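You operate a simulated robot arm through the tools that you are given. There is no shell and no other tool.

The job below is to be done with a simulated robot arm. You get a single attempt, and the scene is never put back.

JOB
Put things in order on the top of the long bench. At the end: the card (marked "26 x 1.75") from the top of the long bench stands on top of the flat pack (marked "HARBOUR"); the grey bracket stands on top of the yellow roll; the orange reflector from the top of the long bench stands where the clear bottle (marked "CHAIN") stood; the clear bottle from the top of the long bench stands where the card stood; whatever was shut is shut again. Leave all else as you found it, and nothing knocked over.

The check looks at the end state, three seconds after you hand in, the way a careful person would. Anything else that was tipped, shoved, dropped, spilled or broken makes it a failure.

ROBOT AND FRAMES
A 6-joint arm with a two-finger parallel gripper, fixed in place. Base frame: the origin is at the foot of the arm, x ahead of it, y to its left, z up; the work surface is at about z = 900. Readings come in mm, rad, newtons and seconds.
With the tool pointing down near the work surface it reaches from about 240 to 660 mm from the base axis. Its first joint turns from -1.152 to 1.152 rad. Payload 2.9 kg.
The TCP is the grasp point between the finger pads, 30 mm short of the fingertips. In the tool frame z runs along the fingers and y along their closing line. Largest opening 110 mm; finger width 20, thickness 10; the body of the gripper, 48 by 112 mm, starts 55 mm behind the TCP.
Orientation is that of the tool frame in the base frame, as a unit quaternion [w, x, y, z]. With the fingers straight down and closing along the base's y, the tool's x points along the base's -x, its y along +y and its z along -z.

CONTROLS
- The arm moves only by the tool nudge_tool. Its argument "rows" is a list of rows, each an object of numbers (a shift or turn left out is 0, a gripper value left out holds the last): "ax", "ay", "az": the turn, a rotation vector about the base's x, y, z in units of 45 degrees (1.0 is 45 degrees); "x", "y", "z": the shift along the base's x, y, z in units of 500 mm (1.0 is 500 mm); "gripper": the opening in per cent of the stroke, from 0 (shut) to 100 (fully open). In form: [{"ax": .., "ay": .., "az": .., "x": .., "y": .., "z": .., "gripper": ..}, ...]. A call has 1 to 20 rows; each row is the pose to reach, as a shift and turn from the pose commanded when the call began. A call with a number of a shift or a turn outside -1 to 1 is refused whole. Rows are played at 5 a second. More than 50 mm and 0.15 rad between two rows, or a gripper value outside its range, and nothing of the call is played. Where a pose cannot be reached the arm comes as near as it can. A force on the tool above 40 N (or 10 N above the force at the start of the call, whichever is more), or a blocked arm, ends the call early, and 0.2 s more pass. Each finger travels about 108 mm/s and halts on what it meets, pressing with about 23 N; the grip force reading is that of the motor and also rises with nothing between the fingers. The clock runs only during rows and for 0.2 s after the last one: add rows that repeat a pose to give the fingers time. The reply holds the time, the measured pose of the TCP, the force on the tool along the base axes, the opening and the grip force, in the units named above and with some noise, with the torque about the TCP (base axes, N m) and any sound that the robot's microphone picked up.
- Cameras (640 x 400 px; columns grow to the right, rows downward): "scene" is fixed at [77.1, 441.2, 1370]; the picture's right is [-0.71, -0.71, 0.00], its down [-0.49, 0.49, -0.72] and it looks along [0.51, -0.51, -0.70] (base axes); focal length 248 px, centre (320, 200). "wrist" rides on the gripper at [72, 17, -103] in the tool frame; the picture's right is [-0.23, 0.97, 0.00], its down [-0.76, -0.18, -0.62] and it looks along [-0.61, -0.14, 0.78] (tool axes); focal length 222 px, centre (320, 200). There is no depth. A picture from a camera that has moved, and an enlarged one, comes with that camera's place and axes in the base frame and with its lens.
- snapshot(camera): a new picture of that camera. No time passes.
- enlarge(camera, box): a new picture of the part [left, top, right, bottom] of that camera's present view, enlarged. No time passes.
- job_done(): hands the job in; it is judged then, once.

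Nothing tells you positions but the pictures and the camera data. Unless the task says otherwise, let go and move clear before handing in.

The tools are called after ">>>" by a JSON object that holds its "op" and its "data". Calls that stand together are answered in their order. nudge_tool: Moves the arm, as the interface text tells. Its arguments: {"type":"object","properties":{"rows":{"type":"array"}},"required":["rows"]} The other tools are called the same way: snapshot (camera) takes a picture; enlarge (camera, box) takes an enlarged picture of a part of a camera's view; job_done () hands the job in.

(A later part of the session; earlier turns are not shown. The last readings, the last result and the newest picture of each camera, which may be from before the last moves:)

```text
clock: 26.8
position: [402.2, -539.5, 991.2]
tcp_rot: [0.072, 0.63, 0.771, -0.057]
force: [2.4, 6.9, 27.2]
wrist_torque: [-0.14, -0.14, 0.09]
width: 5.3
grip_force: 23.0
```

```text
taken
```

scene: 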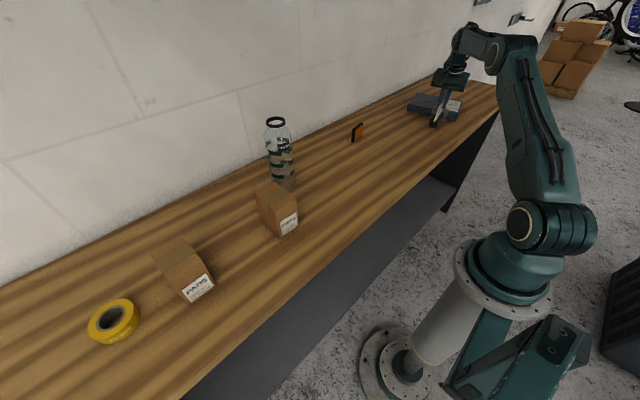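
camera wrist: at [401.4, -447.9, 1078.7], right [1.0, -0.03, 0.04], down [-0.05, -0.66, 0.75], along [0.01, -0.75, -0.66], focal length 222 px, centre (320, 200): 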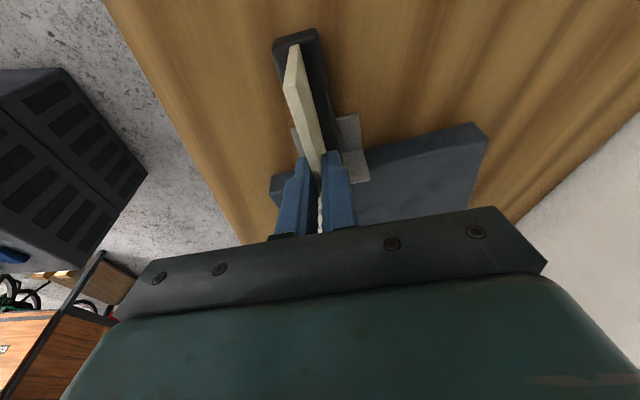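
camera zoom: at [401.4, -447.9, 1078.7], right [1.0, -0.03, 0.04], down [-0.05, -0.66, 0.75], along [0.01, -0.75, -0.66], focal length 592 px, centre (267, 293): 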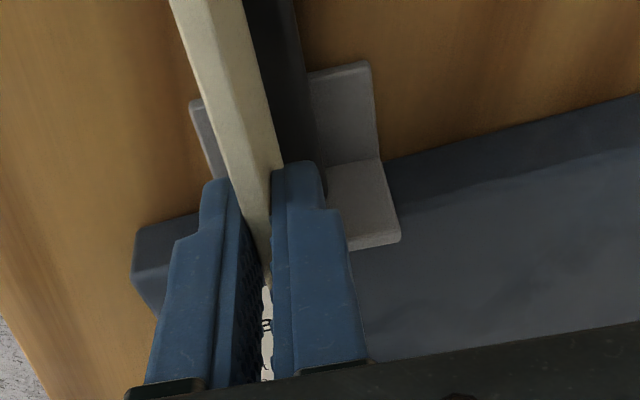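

The foot slipped out of the grip, and the card then dragged the bracket against the pack and shoved the pack somewhat. I'll relieve the load gently first, then release the card standing and work out how to restore everything.

>>> {"op": "nudge_tool", "data": {"rows": [{"z": 0.004, "y": 0.002, "gripper": 0}, {"z": 0.008, "y": 0.006}, {"z": 0.008, "y": 0.006}]}}

>>> {"op": "enlarge", "data": {"camera": "scene", "box": [395, 70, 475, 130]}}

```text
clock: 27.6
position: [401.2, -537.9, 989.8]
tcp_rot: [0.067, 0.631, 0.771, -0.056]
force: [1.9, -4.4, 11.5]
wrist_torque: [-0.73, -0.18, 0.02]
width: 5.4
grip_force: 23.7
```

```text
6.67 times, centred on (435, 100) of scene
camera zoom: at [77.1, 441.2, 1369.9], right [-0.71, -0.71, 0.0], down [-0.49, 0.49, -0.72], along [0.51, -0.51, -0.7], focal length 1655 px, centre (-447, 867)
```

zoom: 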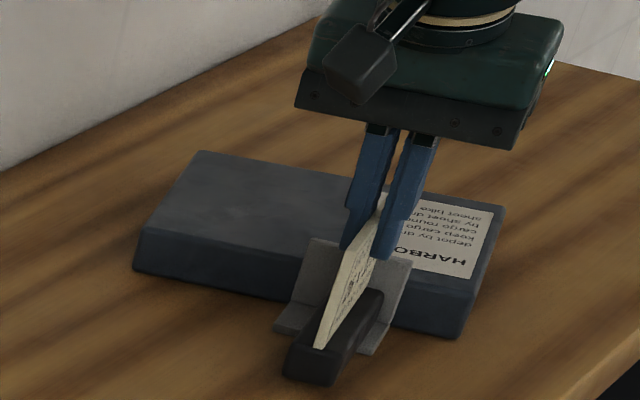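

>>> {"op": "nudge_tool", "data": {"rows": [{"z": 0.003, "y": -0.002}, {"z": 0.003, "y": -0.002}]}}

```text
clock: 28.2
position: [400.5, -539.5, 989.6]
tcp_rot: [0.066, 0.631, 0.771, -0.055]
force: [0.6, 1.3, 4.3]
wrist_torque: [-0.08, -0.1, 0.05]
width: 5.1
grip_force: 22.8
```

Loads are near zero now, so I'll open slightly and lift straight up off the card.

>>> {"op": "nudge_tool", "data": {"rows": [{"gripper": 12}, {"gripper": 25}, {"gripper": 30}, {"gripper": 30}]}}

>>> {"op": "enlarge", "data": {"camera": "scene", "box": [395, 70, 475, 130]}}

>>> {"op": "snapshot", "data": {"camera": "wrist"}}

```text
clock: 29.2
position: [400.6, -538.5, 992.9]
tcp_rot: [0.067, 0.631, 0.771, -0.056]
force: [-0.5, -0.2, 0.1]
wrist_torque: [0.01, -0.02, 0.01]
width: 33.0
grip_force: 0.1
```

```text
6.67 times, centred on (435, 100) of scene
camera zoom: at [77.1, 441.2, 1370.0], right [-0.71, -0.71, 0.0], down [-0.49, 0.49, -0.72], along [0.51, -0.51, -0.7], focal length 1655 px, centre (-447, 867)
```

zoom: 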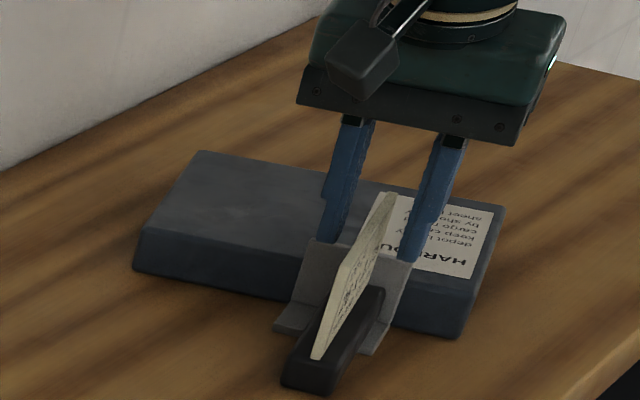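

```text
taken
camera wrist: at [399.4, -447.6, 1081.1], right [1.0, -0.03, 0.04], down [-0.05, -0.66, 0.75], along [0.01, -0.75, -0.66], focal length 222 px, centre (320, 200)
```

wrist: 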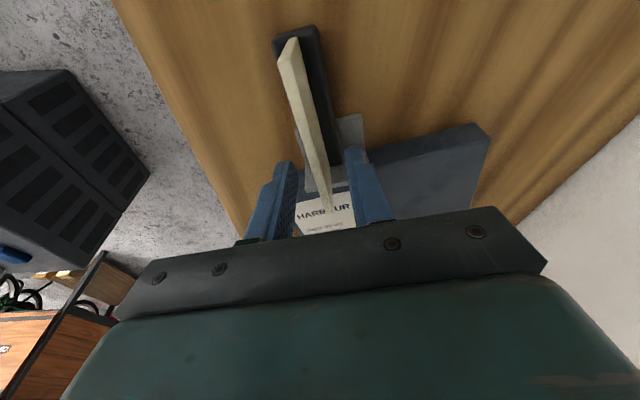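

The card stands free. I'll lift clear and pull back for a good look.

>>> {"op": "nudge_tool", "data": {"rows": [{"z": 0.03}, {"z": 0.06}, {"z": 0.1, "x": -0.01, "y": 0.01}, {"z": 0.14, "x": -0.03, "y": 0.06}, {"z": 0.2, "x": -0.06, "y": 0.12}, {"z": 0.26, "x": -0.09, "y": 0.18}, {"z": 0.28, "x": -0.11, "y": 0.26}, {"z": 0.28, "x": -0.11, "y": 0.34}, {"z": 0.28, "x": -0.11, "y": 0.34}]}}

>>> {"op": "snapshot", "data": {"camera": "wrist"}}

>>> {"op": "enlarge", "data": {"camera": "scene", "box": [320, 60, 520, 185]}}

```text
clock: 31.2
position: [345.5, -368.3, 1132.5]
tcp_rot: [0.068, 0.631, 0.771, -0.055]
force: [0.4, 0.4, 0.4]
wrist_torque: [0.0, -0.03, 0.01]
width: 33.3
grip_force: 0.1
```

```text
taken
camera wrist: at [344.3, -277.1, 1221.1], right [1.0, -0.03, 0.04], down [-0.05, -0.66, 0.75], along [0.01, -0.75, -0.66], focal length 222 px, centre (320, 200)
```

wrist: 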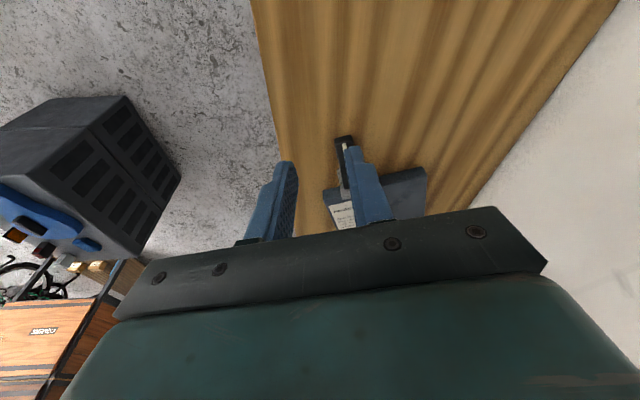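

```text
3.20 times, centred on (420, 122) of scene
camera zoom: at [77.1, 441.2, 1370.0], right [-0.71, -0.71, 0.0], down [-0.49, 0.49, -0.72], along [0.51, -0.51, -0.7], focal length 794 px, centre (0, 448)
```

zoom: 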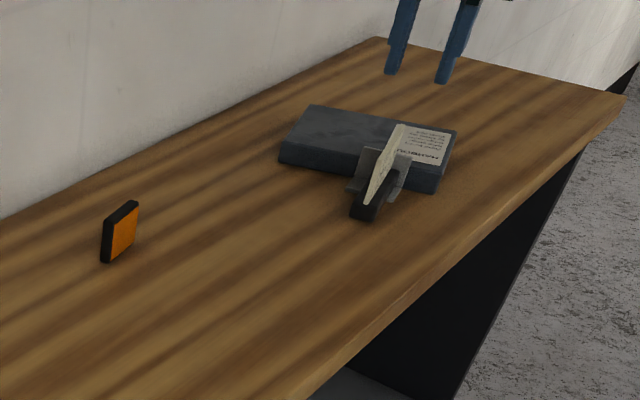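

>>> {"op": "enlarge", "data": {"camera": "wrist", "box": [290, 120, 450, 240]}}

>>> {"op": "enlarge", "data": {"camera": "scene", "box": [395, 80, 475, 140]}}

```text
3.33 times, centred on (370, 180) of wrist
camera zoom: at [344.3, -277.1, 1221.1], right [1.0, -0.03, 0.04], down [-0.05, -0.66, 0.75], along [0.01, -0.75, -0.66], focal length 740 px, centre (153, 267)
```

zoom: 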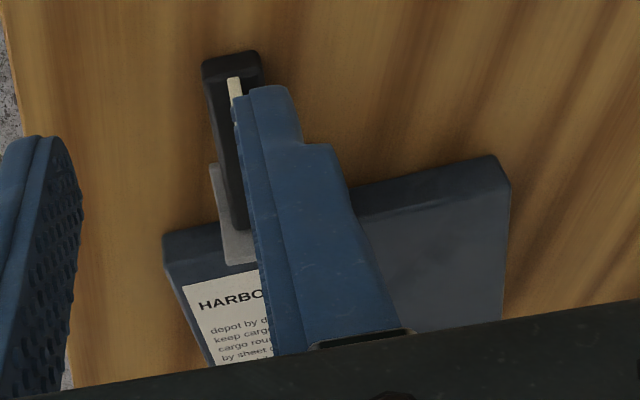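

```text
6.67 times, centred on (435, 110) of scene
camera zoom: at [77.1, 441.2, 1370.0], right [-0.71, -0.71, 0.0], down [-0.49, 0.49, -0.72], along [0.51, -0.51, -0.7], focal length 1655 px, centre (-447, 800)
```

zoom: 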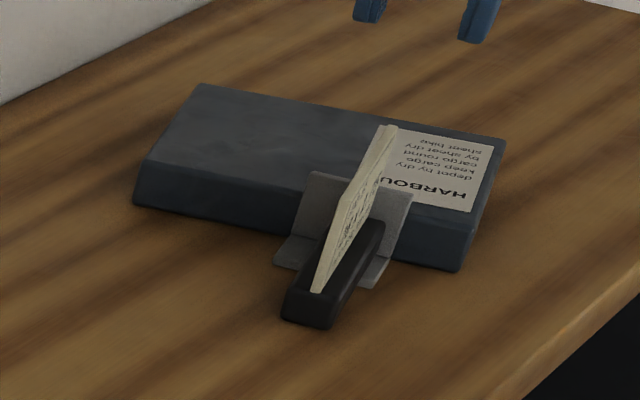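

The card stands near (399.5,-534.5) with the bracket behind its foot, and the pack has moved to near-edge corners (354,-615) and (548,-561). I'll regrip the card by its flat plate, return it temporarily to its old spot, and then fix the bracket and pack.

>>> {"op": "nudge_tool", "data": {"rows": [{"x": 0.03, "y": -0.08, "gripper": 40}, {"x": 0.06, "y": -0.16}, {"x": 0.085, "y": -0.24, "z": -0.04}, {"x": 0.108, "y": -0.31, "z": -0.09}, {"x": 0.108, "y": -0.3324, "z": -0.15}, {"x": 0.108, "y": -0.3324, "z": -0.21}, {"x": 0.108, "y": -0.3324, "z": -0.21}]}}

>>> {"op": "snapshot", "data": {"camera": "wrist"}}

>>> {"op": "enlarge", "data": {"camera": "scene", "box": [395, 70, 475, 130]}}

```text
clock: 32.8
position: [399.6, -535.9, 1026.8]
tcp_rot: [0.067, 0.631, 0.771, -0.055]
force: [0.4, 0.3, 0.2]
wrist_torque: [0.0, 0.0, -0.04]
width: 44.1
grip_force: 0.0
out of reach, approached as far as the arm can: row 4
```

```text
taken
camera wrist: at [398.6, -444.3, 1115.7], right [1.0, -0.03, 0.04], down [-0.05, -0.66, 0.75], along [0.01, -0.75, -0.66], focal length 222 px, centre (320, 200)
```

wrist: 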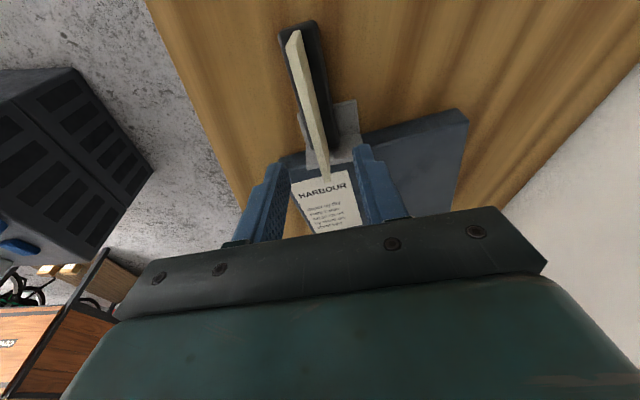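

```text
6.67 times, centred on (435, 100) of scene
camera zoom: at [77.1, 441.2, 1370.0], right [-0.71, -0.71, 0.0], down [-0.49, 0.49, -0.72], along [0.51, -0.51, -0.7], focal length 1655 px, centre (-447, 867)
```

zoom: 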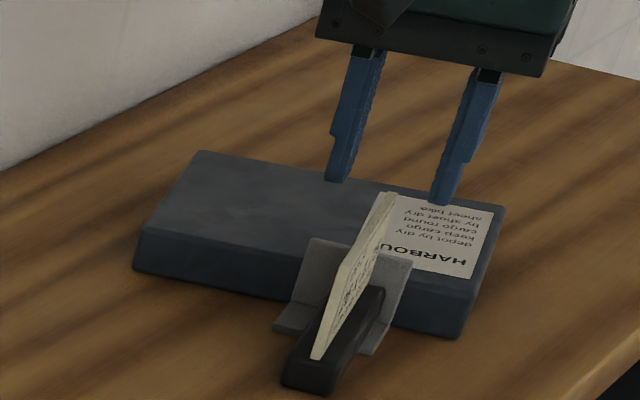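

>>> {"op": "enlarge", "data": {"camera": "wrist", "box": [240, 0, 432, 120]}}

>>> {"op": "enlarge", "data": {"camera": "wrist", "box": [240, 90, 400, 190]}}

```text
3.33 times, centred on (336, 60) of wrist
camera zoom: at [398.6, -444.3, 1115.7], right [1.0, -0.03, 0.04], down [-0.05, -0.66, 0.75], along [0.01, -0.75, -0.66], focal length 740 px, centre (267, 667)
```

zoom: 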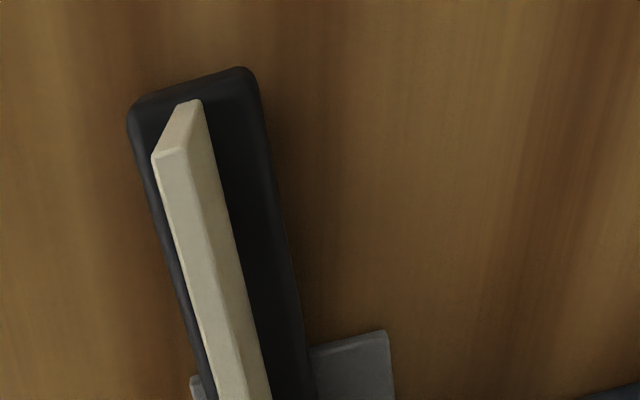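

```text
4.00 times, centred on (320, 140) of wrist
camera zoom: at [398.6, -444.3, 1115.7], right [1.0, -0.03, 0.04], down [-0.05, -0.66, 0.75], along [0.01, -0.75, -0.66], focal length 888 px, centre (320, 440)
```

zoom: 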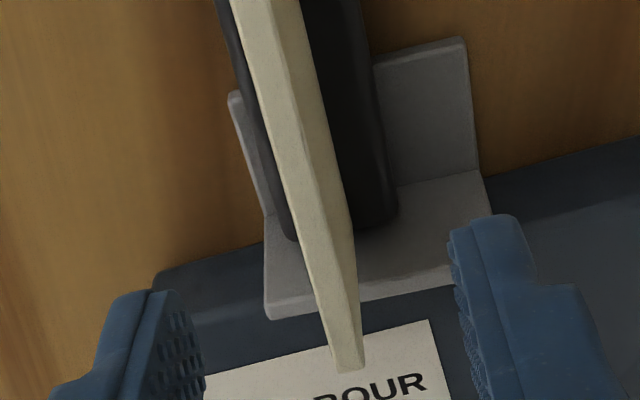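

Alignment is good. Descending so the tips stop just above the foot, then closing on the card plate.

>>> {"op": "nudge_tool", "data": {"rows": [{"x": -0.002, "y": 0.004, "z": -0.04}, {"x": -0.002, "y": 0.004, "z": -0.08}, {"x": -0.002, "y": 0.004, "z": -0.115}, {"x": -0.002, "y": 0.004, "z": -0.132}, {"x": -0.002, "y": 0.004, "z": -0.132}]}}

>>> {"op": "enlarge", "data": {"camera": "scene", "box": [395, 70, 475, 130]}}

>>> {"op": "snapshot", "data": {"camera": "wrist"}}

```text
clock: 34.0
position: [397.6, -533.5, 959.9]
tcp_rot: [0.068, 0.631, 0.771, -0.055]
force: [-0.2, -0.3, 0.2]
wrist_torque: [-0.01, 0.0, 0.02]
width: 43.9
grip_force: 0.0
```

```text
6.67 times, centred on (435, 100) of scene
camera zoom: at [77.1, 441.2, 1370.0], right [-0.71, -0.71, 0.0], down [-0.49, 0.49, -0.72], along [0.51, -0.51, -0.7], focal length 1655 px, centre (-447, 867)
```

zoom: 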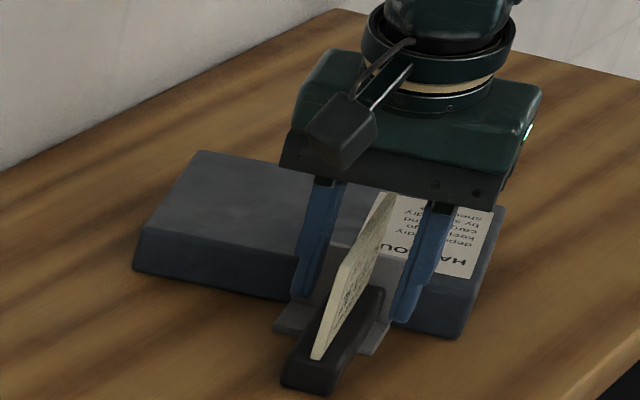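

```text
taken
camera wrist: at [396.4, -442.9, 1049.4], right [1.0, -0.03, 0.04], down [-0.05, -0.66, 0.75], along [0.01, -0.75, -0.66], focal length 222 px, centre (320, 200)
```

wrist: 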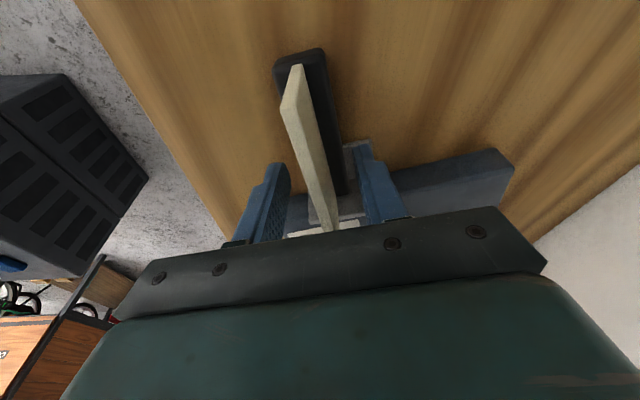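

>>> {"op": "nudge_tool", "data": {"rows": [{"gripper": 20}, {"gripper": 8}, {"gripper": 0}, {"gripper": 0}, {"gripper": 0}]}}

>>> {"op": "nudge_tool", "data": {"rows": [{"z": 0.01, "gripper": 0}, {"z": 0.02}, {"z": 0.03}, {"z": 0.04}, {"z": 0.04}]}}

>>> {"op": "enlarge", "data": {"camera": "scene", "box": [395, 70, 475, 130]}}

>>> {"op": "snapshot", "data": {"camera": "wrist"}}

```text
clock: 35.2
position: [398.4, -534.6, 960.6]
tcp_rot: [0.067, 0.631, 0.77, -0.055]
force: [-0.6, -0.4, 1.2]
wrist_torque: [0.01, 0.01, -0.05]
width: 5.6
grip_force: 23.2
```

```text
clock: 36.4
position: [398.7, -533.7, 979.8]
tcp_rot: [0.066, 0.632, 0.77, -0.056]
force: [-0.4, 0.0, -1.2]
wrist_torque: [0.01, 0.01, 0.02]
width: 5.7
grip_force: 22.8
```

```text
6.67 times, centred on (435, 100) of scene
camera zoom: at [77.2, 441.1, 1370.0], right [-0.71, -0.71, 0.0], down [-0.49, 0.49, -0.72], along [0.51, -0.51, -0.7], focal length 1655 px, centre (-447, 867)
```

zoom: 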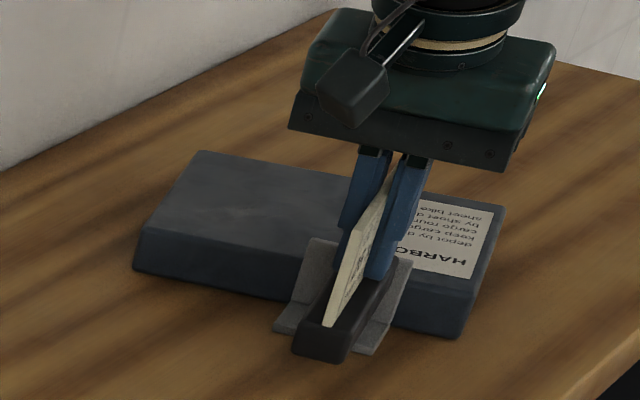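

```text
taken
camera wrist: at [397.6, -442.2, 1069.7], right [1.0, -0.03, 0.04], down [-0.05, -0.66, 0.75], along [0.01, -0.75, -0.66], focal length 222 px, centre (320, 200)
```

wrist: 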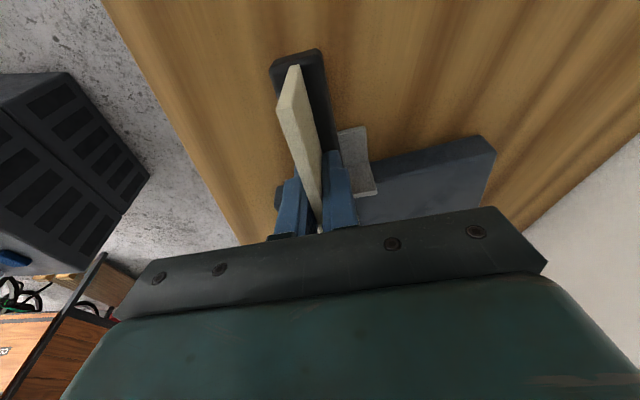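

The plate grip holds firmly. Now I'll carry the card back to its old place as a temporary parking spot.

>>> {"op": "nudge_tool", "data": {"rows": [{"z": 0.03, "gripper": 0}, {"z": 0.06}, {"z": 0.07, "y": 0.05}, {"z": 0.07, "y": 0.11, "x": -0.005}, {"z": 0.07, "y": 0.19, "x": -0.01}, {"z": 0.07, "y": 0.27, "x": -0.0184}, {"z": 0.07, "y": 0.35, "x": -0.0184}, {"z": 0.07, "y": 0.43, "x": -0.0184}, {"z": 0.07, "y": 0.51, "x": -0.0184}, {"z": 0.07, "y": 0.59, "x": -0.0184}, {"z": 0.07, "y": 0.67, "x": -0.0184}, {"z": 0.07, "y": 0.75, "x": -0.0184}, {"z": 0.06, "y": 0.8, "x": -0.0184}, {"z": 0.04, "y": 0.8244, "x": -0.0184}, {"z": 0.02, "y": 0.8244, "x": -0.0184}, {"z": 0.0, "y": 0.8244, "x": -0.0184}, {"z": 0.0, "y": 0.8244, "x": -0.0184}]}}

>>> {"op": "snapshot", "data": {"camera": "wrist"}}

>>> {"op": "enlarge", "data": {"camera": "scene", "box": [340, 110, 420, 190]}}

```text
clock: 40.0
position: [388.4, -120.9, 980.5]
tcp_rot: [0.067, 0.631, 0.771, -0.056]
force: [0.1, 0.5, -0.2]
wrist_torque: [0.01, -0.01, -0.01]
width: 5.7
grip_force: 23.1
```

```text
taken
camera wrist: at [387.8, -30.0, 1069.9], right [1.0, -0.03, 0.04], down [-0.05, -0.66, 0.75], along [0.01, -0.75, -0.66], focal length 222 px, centre (320, 200)
```

wrist: 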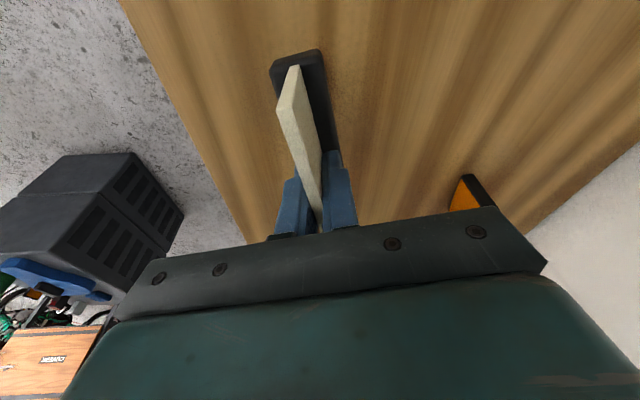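

```text
5.00 times, centred on (380, 150) of scene
camera zoom: at [77.2, 441.2, 1370.0], right [-0.71, -0.71, 0.0], down [-0.49, 0.49, -0.72], along [0.51, -0.51, -0.7], focal length 1241 px, centre (20, 450)
```

zoom: 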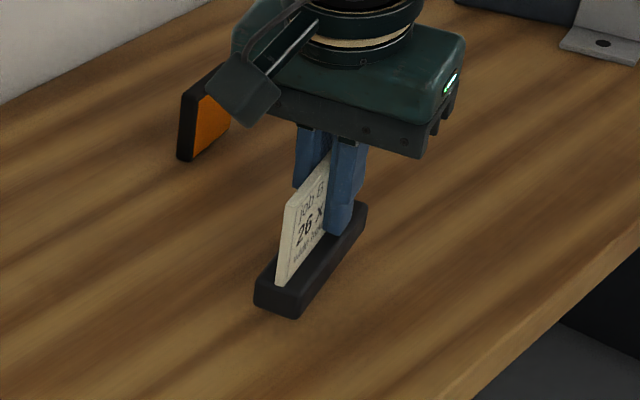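

>>> {"op": "nudge_tool", "data": {"rows": [{"z": -0.014, "gripper": 0}, {"z": -0.028}, {"z": -0.036}, {"z": -0.04}, {"z": -0.04}]}}

```text
clock: 41.2
position: [390.4, -122.9, 960.1]
tcp_rot: [0.067, 0.631, 0.771, -0.055]
force: [-0.4, -0.3, -1.3]
wrist_torque: [0.02, 0.01, -0.03]
width: 5.7
grip_force: 22.7
```

>>> {"op": "nudge_tool", "data": {"rows": [{"z": -0.002, "gripper": 0}, {"z": -0.004}, {"z": -0.006}, {"z": -0.006}]}}

>>> {"op": "enlarge", "data": {"camera": "scene", "box": [340, 110, 420, 190]}}

```text
clock: 42.2
position: [388.8, -121.7, 957.7]
tcp_rot: [0.069, 0.632, 0.77, -0.055]
force: [1.6, -5.7, 16.3]
wrist_torque: [0.56, 0.15, 0.03]
width: 5.8
grip_force: 23.3
```

```text
5.00 times, centred on (380, 150) of scene
camera zoom: at [77.0, 441.0, 1370.0], right [-0.71, -0.71, 0.0], down [-0.49, 0.49, -0.72], along [0.51, -0.51, -0.7], focal length 1241 px, centre (20, 450)
```

zoom: 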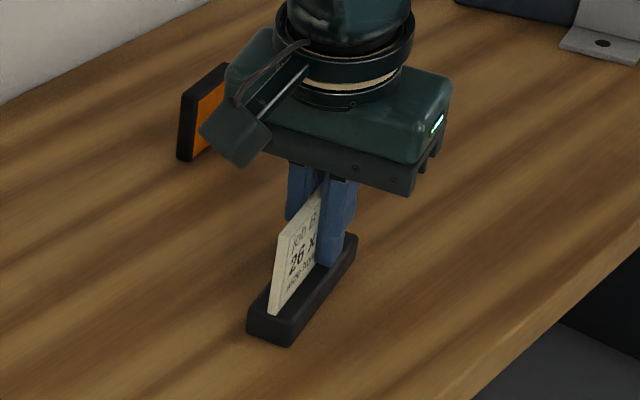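

Contact made. I'll ease off 2 mm, release and rise clear.

>>> {"op": "nudge_tool", "data": {"rows": [{"z": 0.002, "gripper": 0}, {"z": 0.004}, {"z": 0.004, "gripper": 15}, {"z": 0.004, "gripper": 30}, {"z": 0.004, "gripper": 40}, {"z": 0.004, "gripper": 40}, {"z": 0.06}, {"z": 0.14}, {"z": 0.2}, {"z": 0.2}]}}

>>> {"op": "snapshot", "data": {"camera": "wrist"}}

>>> {"op": "enlarge", "data": {"camera": "scene", "box": [340, 110, 468, 190]}}

>>> {"op": "enlarge", "data": {"camera": "scene", "box": [390, 75, 470, 125]}}

```text
clock: 44.4
position: [391.3, -122.2, 1057.0]
tcp_rot: [0.067, 0.631, 0.771, -0.055]
force: [0.3, -0.2, 0.0]
wrist_torque: [0.0, -0.02, -0.01]
width: 43.9
grip_force: 0.1
```

```text
taken
camera wrist: at [389.3, -29.9, 1146.7], right [1.0, -0.03, 0.04], down [-0.05, -0.66, 0.75], along [0.01, -0.75, -0.66], focal length 222 px, centre (320, 200)
```

wrist: 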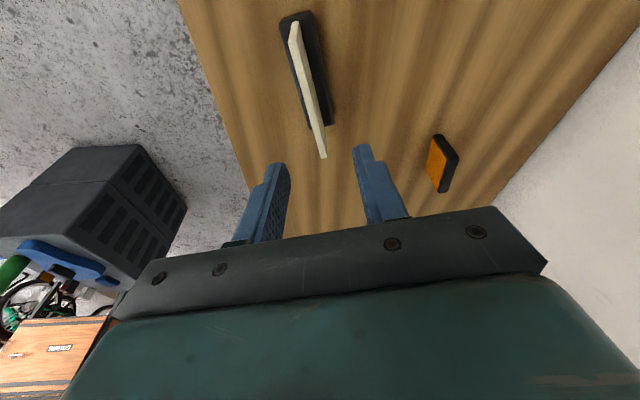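

```text
5.00 times, centred on (404, 150) of scene
camera zoom: at [77.1, 441.2, 1370.0], right [-0.71, -0.71, 0.0], down [-0.49, 0.49, -0.72], along [0.51, -0.51, -0.7], focal length 1241 px, centre (-100, 450)
```

zoom: 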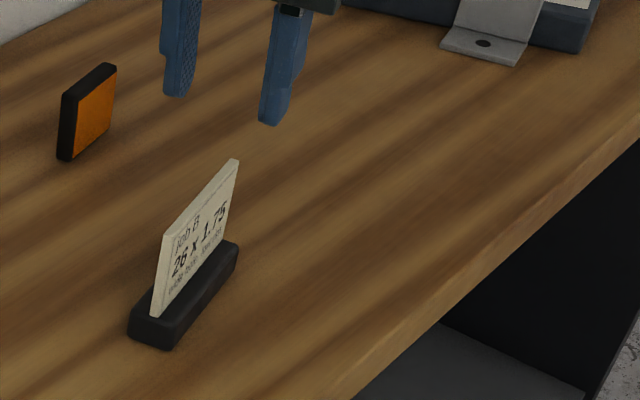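

```text
8.00 times, centred on (430, 100) of scene
camera zoom: at [77.1, 441.2, 1370.0], right [-0.71, -0.71, 0.0], down [-0.49, 0.49, -0.72], along [0.51, -0.51, -0.7], focal length 1986 px, centre (-560, 1000)
```

zoom: 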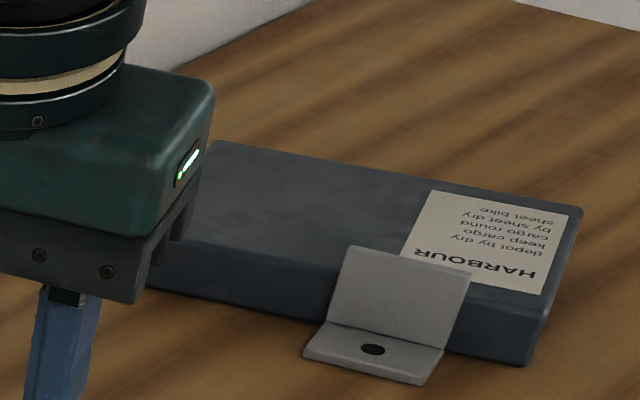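

The card is parked back at its original spot. The bracket sits against the pack at about (415,-570), so I'll hook its upright from behind with a tilted tool and draw it toward me. First I'll move near it and look.

>>> {"op": "nudge_tool", "data": {"rows": [{"y": -0.08, "gripper": 30}, {"y": -0.16}, {"y": -0.24}, {"y": -0.32}, {"y": -0.4}, {"y": -0.48}, {"y": -0.56}, {"y": -0.6, "ax": -0.05, "ay": -0.01}, {"y": -0.62, "ax": -0.13, "ay": -0.026}, {"y": -0.64, "ax": -0.218, "ay": -0.044}, {"y": -0.64, "ax": -0.218, "ay": -0.044}]}}

>>> {"op": "snapshot", "data": {"camera": "wrist"}}

>>> {"op": "enlarge", "data": {"camera": "wrist", "box": [240, 80, 432, 200]}}

```text
clock: 46.8
position: [391.3, -440.2, 1058.0]
tcp_rot: [0.136, 0.624, 0.762, -0.111]
force: [-0.2, -0.1, -0.5]
wrist_torque: [0.01, 0.03, 0.0]
width: 32.9
grip_force: 0.1
```

```text
taken
camera wrist: at [386.1, -335.3, 1129.4], right [1.0, -0.02, 0.08], down [-0.07, -0.53, 0.85], along [0.03, -0.85, -0.53], focal length 222 px, centre (320, 200)
```

wrist: 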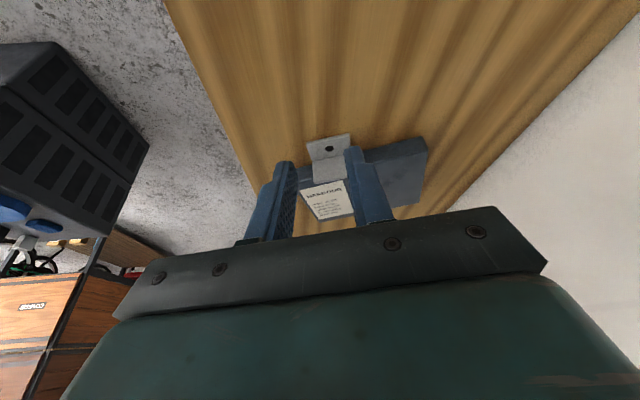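

```text
3.33 times, centred on (336, 140) of wrist
camera zoom: at [386.1, -335.3, 1129.4], right [1.0, -0.02, 0.08], down [-0.07, -0.53, 0.85], along [0.03, -0.85, -0.53], focal length 740 px, centre (267, 400)
```

zoom: 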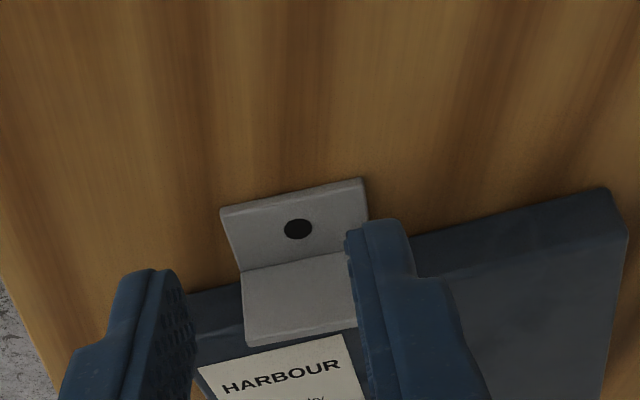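

>>> {"op": "nudge_tool", "data": {"rows": [{"x": 0.01, "y": -0.07, "z": -0.02}, {"x": 0.025, "y": -0.15, "z": -0.04}, {"x": 0.04, "y": -0.23, "z": -0.07}, {"x": 0.0554, "y": -0.3162, "z": -0.1}, {"x": 0.0554, "y": -0.3162, "z": -0.14}, {"x": 0.0554, "y": -0.3162, "z": -0.14}]}}

>>> {"op": "enlarge", "data": {"camera": "wrist", "box": [220, 60, 412, 210]}}

>>> {"op": "enlarge", "data": {"camera": "scene", "box": [395, 70, 475, 130]}}

```text
clock: 48.2
position: [417.7, -594.6, 986.1]
tcp_rot: [0.135, 0.623, 0.762, -0.109]
force: [0.0, 1.0, 0.2]
wrist_torque: [0.01, -0.01, 0.0]
width: 33.0
grip_force: 0.1
out of reach, approached as far as the arm can: row 4, 5, 6
```

```text
2.67 times, centred on (316, 135) of wrist
camera zoom: at [413.5, -489.4, 1058.2], right [1.0, -0.02, 0.08], down [-0.08, -0.53, 0.85], along [0.03, -0.85, -0.53], focal length 592 px, centre (331, 373)
```

zoom: 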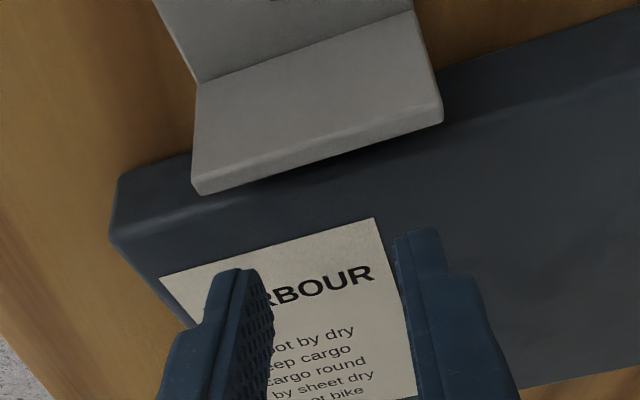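

```text
6.67 times, centred on (435, 100) of scene
camera zoom: at [77.2, 441.1, 1370.0], right [-0.71, -0.71, 0.0], down [-0.49, 0.49, -0.72], along [0.51, -0.51, -0.7], focal length 1655 px, centre (-447, 867)
```

zoom: 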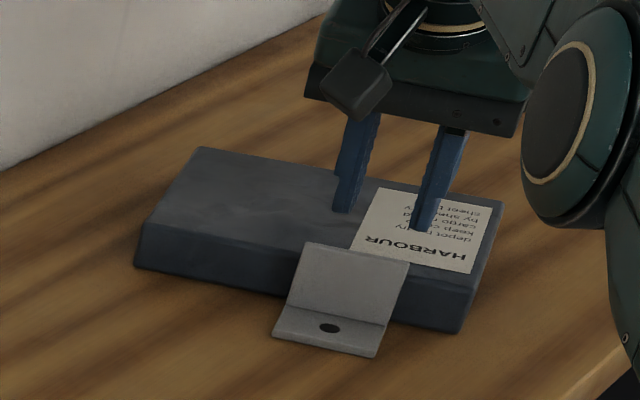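

>>> {"op": "nudge_tool", "data": {"rows": [{"z": -0.02}, {"z": -0.036}, {"z": -0.048}, {"z": -0.048}]}}

>>> {"op": "enlarge", "data": {"camera": "wrist", "box": [220, 60, 412, 210]}}

>>> {"op": "enlarge", "data": {"camera": "scene", "box": [395, 70, 475, 130]}}

```text
clock: 49.2
position: [418.3, -593.3, 962.4]
tcp_rot: [0.134, 0.624, 0.762, -0.109]
force: [-0.5, -0.4, -0.2]
wrist_torque: [0.05, 0.0, -0.04]
width: 32.9
grip_force: 0.0
```

```text
2.67 times, centred on (316, 135) of wrist
camera zoom: at [413.6, -489.2, 1034.2], right [1.0, -0.02, 0.08], down [-0.08, -0.53, 0.85], along [0.03, -0.85, -0.53], focal length 592 px, centre (331, 373)
```

zoom: 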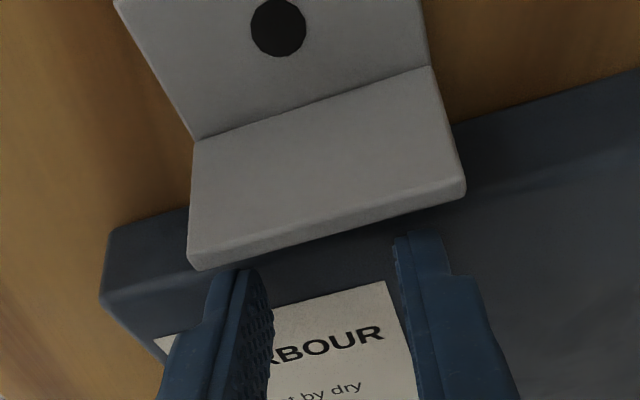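

```text
6.67 times, centred on (435, 100) of scene
camera zoom: at [77.1, 441.2, 1370.0], right [-0.71, -0.71, 0.0], down [-0.49, 0.49, -0.72], along [0.51, -0.51, -0.7], focal length 1655 px, centre (-447, 867)
```

zoom: 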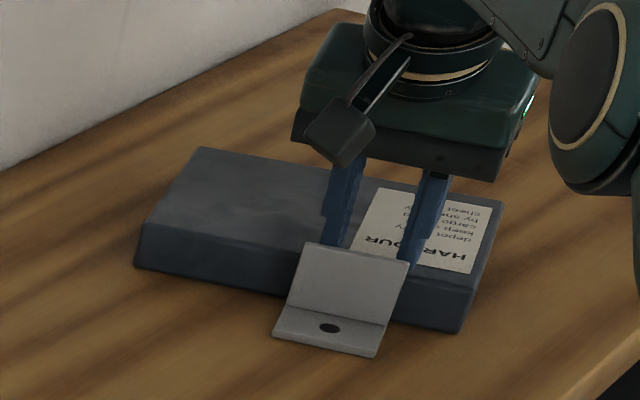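

Both fingertips are behind the upright and above the pack. Drawing the bracket slowly toward me.

>>> {"op": "nudge_tool", "data": {"rows": [{"x": -0.002, "y": 0.0098}, {"x": -0.004, "y": 0.0196}, {"x": -0.006, "y": 0.0294}, {"x": -0.008, "y": 0.0392}, {"x": -0.01, "y": 0.049}, {"x": -0.012, "y": 0.0588}, {"x": -0.012, "y": 0.0588}]}}

>>> {"op": "enlarge", "data": {"camera": "scene", "box": [395, 70, 475, 130]}}

>>> {"op": "snapshot", "data": {"camera": "wrist"}}

```text
clock: 50.8
position: [411.8, -565.1, 963.9]
tcp_rot: [0.135, 0.624, 0.762, -0.111]
force: [0.0, -0.6, 0.8]
wrist_torque: [-0.02, -0.02, -0.01]
width: 33.1
grip_force: 0.2
```

```text
6.67 times, centred on (435, 100) of scene
camera zoom: at [77.1, 441.2, 1370.0], right [-0.71, -0.71, 0.0], down [-0.49, 0.49, -0.72], along [0.51, -0.51, -0.7], focal length 1655 px, centre (-447, 867)
```

zoom: 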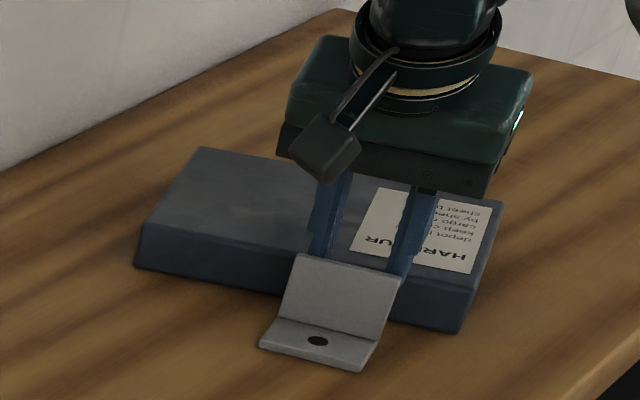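

```text
taken
camera wrist: at [407.8, -459.6, 1035.4], right [1.0, -0.02, 0.08], down [-0.08, -0.53, 0.85], along [0.03, -0.85, -0.53], focal length 222 px, centre (320, 200)
```

wrist: 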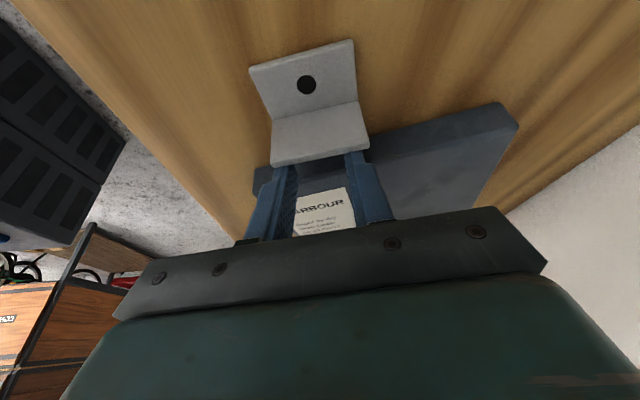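

It slides cleanly without tipping. Pulling further to get well clear of the pack.

>>> {"op": "nudge_tool", "data": {"rows": [{"x": -0.002, "y": 0.0098}, {"x": -0.004, "y": 0.0216}, {"x": -0.006, "y": 0.0354}, {"x": -0.009, "y": 0.0492}, {"x": -0.012, "y": 0.063}, {"x": -0.014, "y": 0.0768}, {"x": -0.017, "y": 0.0906}, {"x": -0.02, "y": 0.1044}, {"x": -0.023, "y": 0.1182}, {"x": -0.026, "y": 0.132}, {"x": -0.029, "y": 0.1458}, {"x": -0.031, "y": 0.1596}, {"x": -0.033, "y": 0.17}, {"x": -0.033, "y": 0.17}]}}

>>> {"op": "enlarge", "data": {"camera": "scene", "box": [385, 80, 465, 140]}}

>>> {"op": "snapshot", "data": {"camera": "wrist"}}

```text
clock: 53.8
position: [394.1, -482.0, 963.8]
tcp_rot: [0.134, 0.624, 0.762, -0.111]
force: [-1.0, -0.6, 0.9]
wrist_torque: [-0.01, -0.02, 0.01]
width: 33.2
grip_force: 0.1
```

```text
6.67 times, centred on (425, 110) of scene
camera zoom: at [77.1, 441.1, 1370.0], right [-0.71, -0.71, 0.0], down [-0.49, 0.49, -0.72], along [0.51, -0.51, -0.7], focal length 1655 px, centre (-380, 800)
```

zoom: 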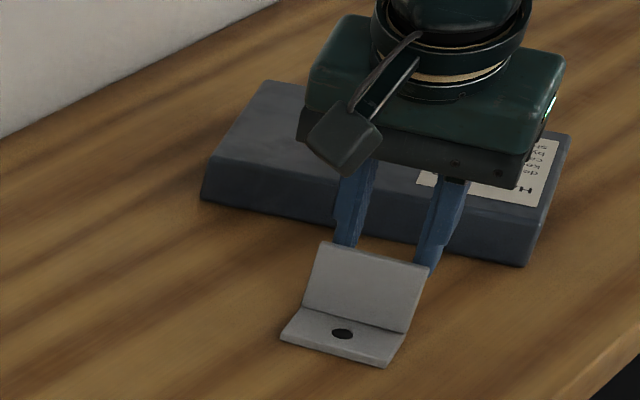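

```text
taken
camera wrist: at [390.4, -375.0, 1035.9], right [1.0, -0.02, 0.08], down [-0.08, -0.53, 0.85], along [0.03, -0.85, -0.53], focal length 222 px, centre (320, 200)
```

wrist: 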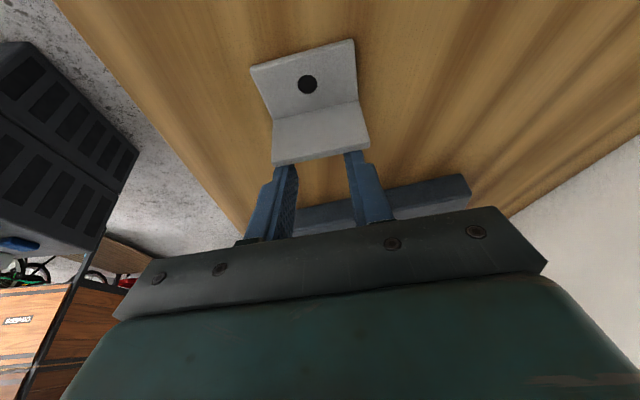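

The bracket is clear of the pack. I'll back the fingers off, rise, open, and measure its pose for a proper grip across its ends.

>>> {"op": "nudge_tool", "data": {"rows": [{"x": 0.003, "y": -0.015}, {"x": 0.003, "y": -0.015, "z": 0.05}, {"x": 0.003, "y": -0.015, "z": 0.12, "gripper": 75}, {"x": 0.003, "y": 0.02, "z": 0.18}, {"x": -0.01, "y": 0.07, "z": 0.2}, {"x": -0.02, "y": 0.12, "z": 0.2}, {"x": -0.02, "y": 0.12, "z": 0.2}]}}

>>> {"op": "snapshot", "data": {"camera": "wrist"}}

>>> {"op": "enlarge", "data": {"camera": "wrist", "box": [240, 60, 400, 160]}}

>>> {"op": "enlarge", "data": {"camera": "scene", "box": [385, 80, 465, 140]}}

```text
clock: 55.4
position: [383.9, -422.0, 1062.1]
tcp_rot: [0.134, 0.624, 0.762, -0.11]
force: [-0.8, -0.1, -0.3]
wrist_torque: [0.0, -0.01, -0.01]
width: 82.4
grip_force: 0.1
```

```text
taken
camera wrist: at [379.7, -316.0, 1134.2], right [1.0, -0.02, 0.08], down [-0.08, -0.53, 0.85], along [0.03, -0.85, -0.53], focal length 222 px, centre (320, 200)
```

wrist: 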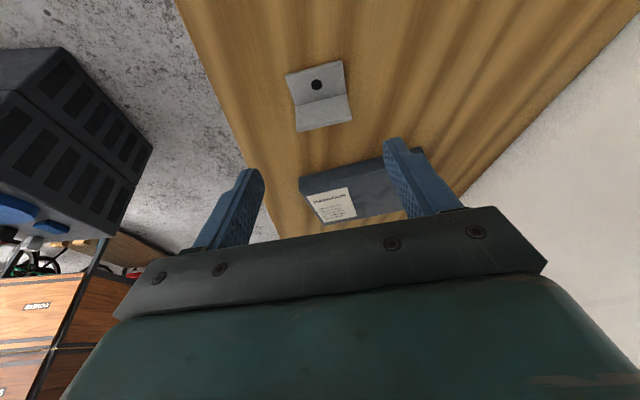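

```text
4.00 times, centred on (320, 110) of wrist
camera zoom: at [379.7, -316.0, 1134.2], right [1.0, -0.02, 0.08], down [-0.08, -0.53, 0.85], along [0.03, -0.85, -0.53], focal length 888 px, centre (320, 560)
```

zoom: 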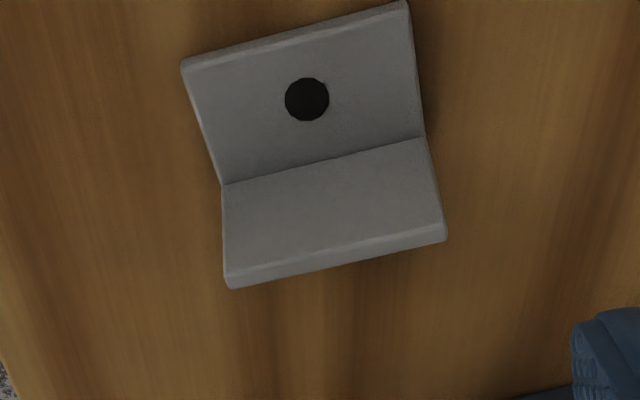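

```text
6.67 times, centred on (425, 110) of scene
camera zoom: at [77.1, 441.2, 1370.0], right [-0.71, -0.71, 0.0], down [-0.49, 0.49, -0.72], along [0.51, -0.51, -0.7], focal length 1655 px, centre (-380, 800)
```

zoom: 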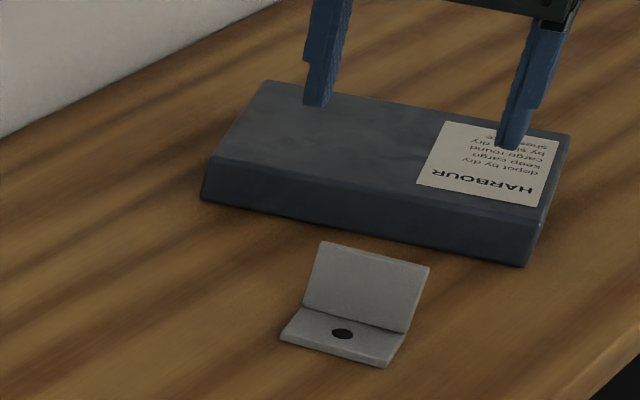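

Bracket measured: front-edge centre (389,-440), long axis 11 degrees, ends 59 mm apart. I'll descend with the fingers around its ends at the upright and close.

>>> {"op": "nudge_tool", "data": {"rows": [{"x": 0.0218, "y": -0.0916, "z": -0.02}, {"x": 0.0218, "y": -0.0916, "z": -0.1}, {"x": 0.0218, "y": -0.0916, "z": -0.18}, {"x": 0.0218, "y": -0.0916, "z": -0.23}, {"x": 0.0218, "y": -0.0916, "z": -0.2555}, {"x": 0.0218, "y": -0.0916, "z": -0.2555}]}}

>>> {"op": "snapshot", "data": {"camera": "wrist"}}

>>> {"op": "enlarge", "data": {"camera": "scene", "box": [385, 80, 465, 140]}}

```text
clock: 56.8
position: [396.6, -468.4, 934.2]
tcp_rot: [0.134, 0.624, 0.762, -0.11]
force: [-0.6, 0.1, -0.2]
wrist_torque: [-0.02, -0.02, 0.03]
width: 82.6
grip_force: 0.0
```

```text
taken
camera wrist: at [391.8, -362.3, 1006.8], right [1.0, -0.02, 0.08], down [-0.07, -0.53, 0.85], along [0.03, -0.85, -0.53], focal length 222 px, centre (320, 200)
```

wrist: 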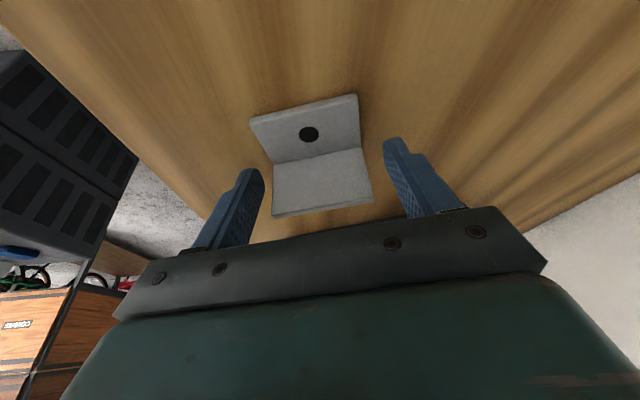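

```text
6.67 times, centred on (425, 110) of scene
camera zoom: at [77.1, 441.2, 1370.0], right [-0.71, -0.71, 0.0], down [-0.49, 0.49, -0.72], along [0.51, -0.51, -0.7], focal length 1655 px, centre (-380, 800)
```

zoom: 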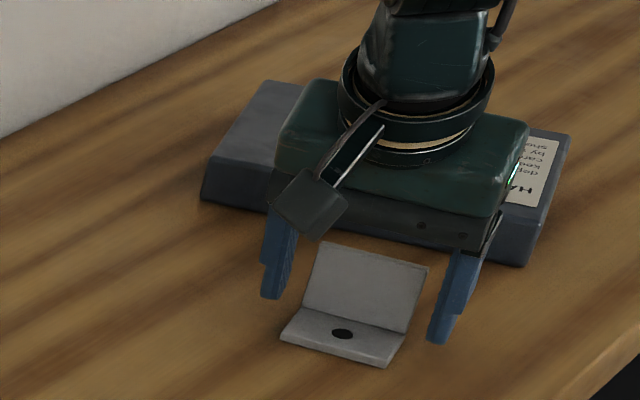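

>>> {"op": "nudge_tool", "data": {"rows": [{"gripper": 60}, {"gripper": 50}, {"gripper": 0}, {"gripper": 0}, {"gripper": 0}]}}

>>> {"op": "nudge_tool", "data": {"rows": [{"z": 0.008, "gripper": 0}, {"z": 0.016}, {"z": 0.03}, {"z": 0.05}, {"z": 0.06}, {"z": 0.06}]}}

>>> {"op": "snapshot", "data": {"camera": "wrist"}}

>>> {"op": "enlarge", "data": {"camera": "scene", "box": [385, 80, 465, 140]}}

```text
clock: 58.0
position: [396.0, -468.1, 934.7]
tcp_rot: [0.134, 0.624, 0.762, -0.11]
force: [-0.9, -0.8, 0.3]
wrist_torque: [-0.02, 0.0, -0.02]
width: 59.9
grip_force: 23.0
```

```text
clock: 59.4
position: [395.3, -466.2, 964.3]
tcp_rot: [0.134, 0.624, 0.762, -0.109]
force: [0.2, 0.5, -0.5]
wrist_torque: [-0.02, 0.0, 0.01]
width: 59.9
grip_force: 22.5
```

```text
taken
camera wrist: at [390.8, -361.4, 1036.5], right [1.0, -0.02, 0.08], down [-0.08, -0.53, 0.85], along [0.03, -0.85, -0.53], focal length 222 px, centre (320, 200)
```

wrist: 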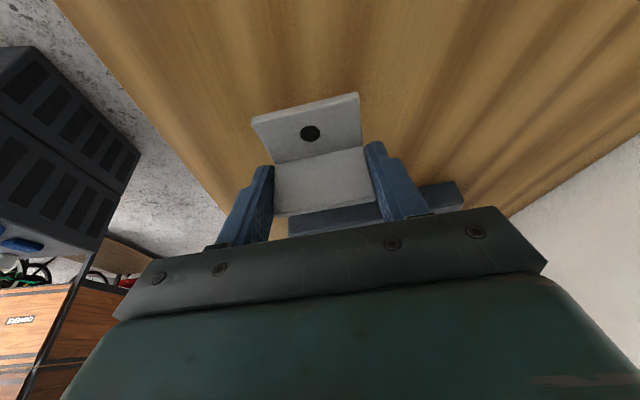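

```text
6.67 times, centred on (425, 110) of scene
camera zoom: at [77.2, 441.1, 1370.0], right [-0.71, -0.71, 0.0], down [-0.49, 0.49, -0.72], along [0.51, -0.51, -0.7], focal length 1655 px, centre (-380, 800)
```

zoom: 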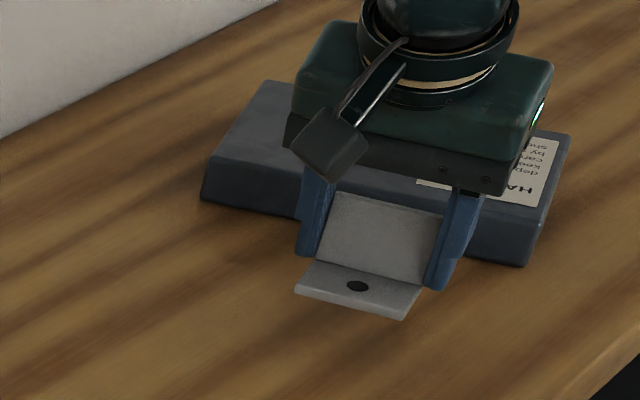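

The bracket is held firmly at 59.9 mm. Now I'll swing it around to the roll side, rotating about vertical so the outward tilt stays radial.

>>> {"op": "nudge_tool", "data": {"rows": [{"z": 0.03, "y": 0.03, "gripper": 0}, {"z": 0.06, "y": 0.07, "az": 0.07, "x": -0.005}, {"z": 0.1, "y": 0.12, "az": 0.17, "x": -0.01}, {"z": 0.14, "y": 0.17, "az": 0.27, "x": -0.015}, {"z": 0.18, "y": 0.22, "az": 0.37, "x": -0.02}, {"z": 0.21, "y": 0.28, "az": 0.47, "x": -0.03}, {"z": 0.23, "y": 0.34, "az": 0.57, "x": -0.03}, {"z": 0.23, "y": 0.41, "az": 0.67, "x": -0.03}, {"z": 0.23, "y": 0.48, "az": 0.77, "x": -0.03}, {"z": 0.23, "y": 0.55, "az": 0.87, "x": -0.03}, {"z": 0.23, "y": 0.62, "az": 0.97, "x": -0.03}, {"z": 0.23, "y": 0.68, "az": 1.0, "x": -0.03}]}}

>>> {"op": "nudge_tool", "data": {"rows": [{"y": 0.07, "az": 0.1, "gripper": 0}, {"y": 0.14, "az": 0.2}, {"y": 0.21, "az": 0.3}, {"y": 0.28, "az": 0.4}, {"y": 0.35, "az": 0.5}, {"y": 0.42, "az": 0.6}, {"y": 0.49, "az": 0.7}, {"y": 0.56, "az": 0.8}, {"y": 0.63, "az": 0.9}, {"y": 0.7, "az": 1.0}, {"y": 0.7, "az": 1.0}]}}

>>> {"op": "snapshot", "data": {"camera": "wrist"}}

>>> {"op": "snapshot", "data": {"camera": "scene"}}

```text
clock: 62.0
position: [379.8, -126.5, 1080.1]
tcp_rot: [0.166, 0.285, 0.943, -0.051]
force: [-0.5, -0.6, -1.7]
wrist_torque: [0.04, 0.0, 0.04]
width: 59.8
grip_force: 22.7
```

```text
clock: 64.4
position: [381.7, 222.8, 1080.6]
tcp_rot: [0.172, -0.098, 0.98, 0.018]
force: [1.0, 0.9, -1.7]
wrist_torque: [0.0, -0.03, -0.02]
width: 59.7
grip_force: 23.4
```

```text
taken
camera wrist: at [276.2, 220.7, 1152.2], right [0.02, 1.0, 0.08], down [0.53, -0.07, 0.85], along [0.85, 0.03, -0.53], focal length 222 px, centre (320, 200)
```

wrist: 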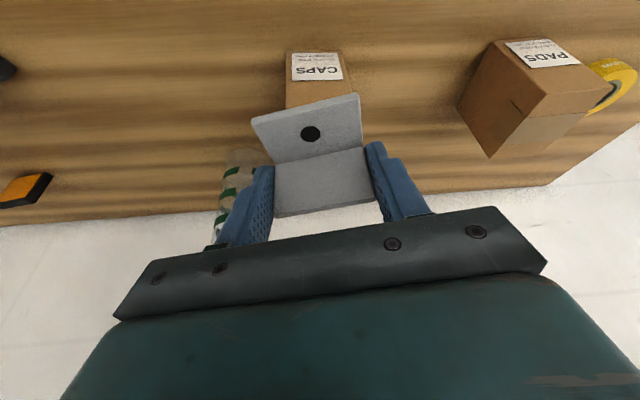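

```text
taken
```

scene: 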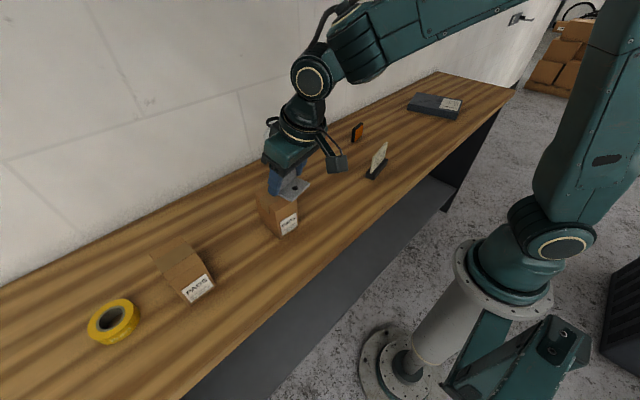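

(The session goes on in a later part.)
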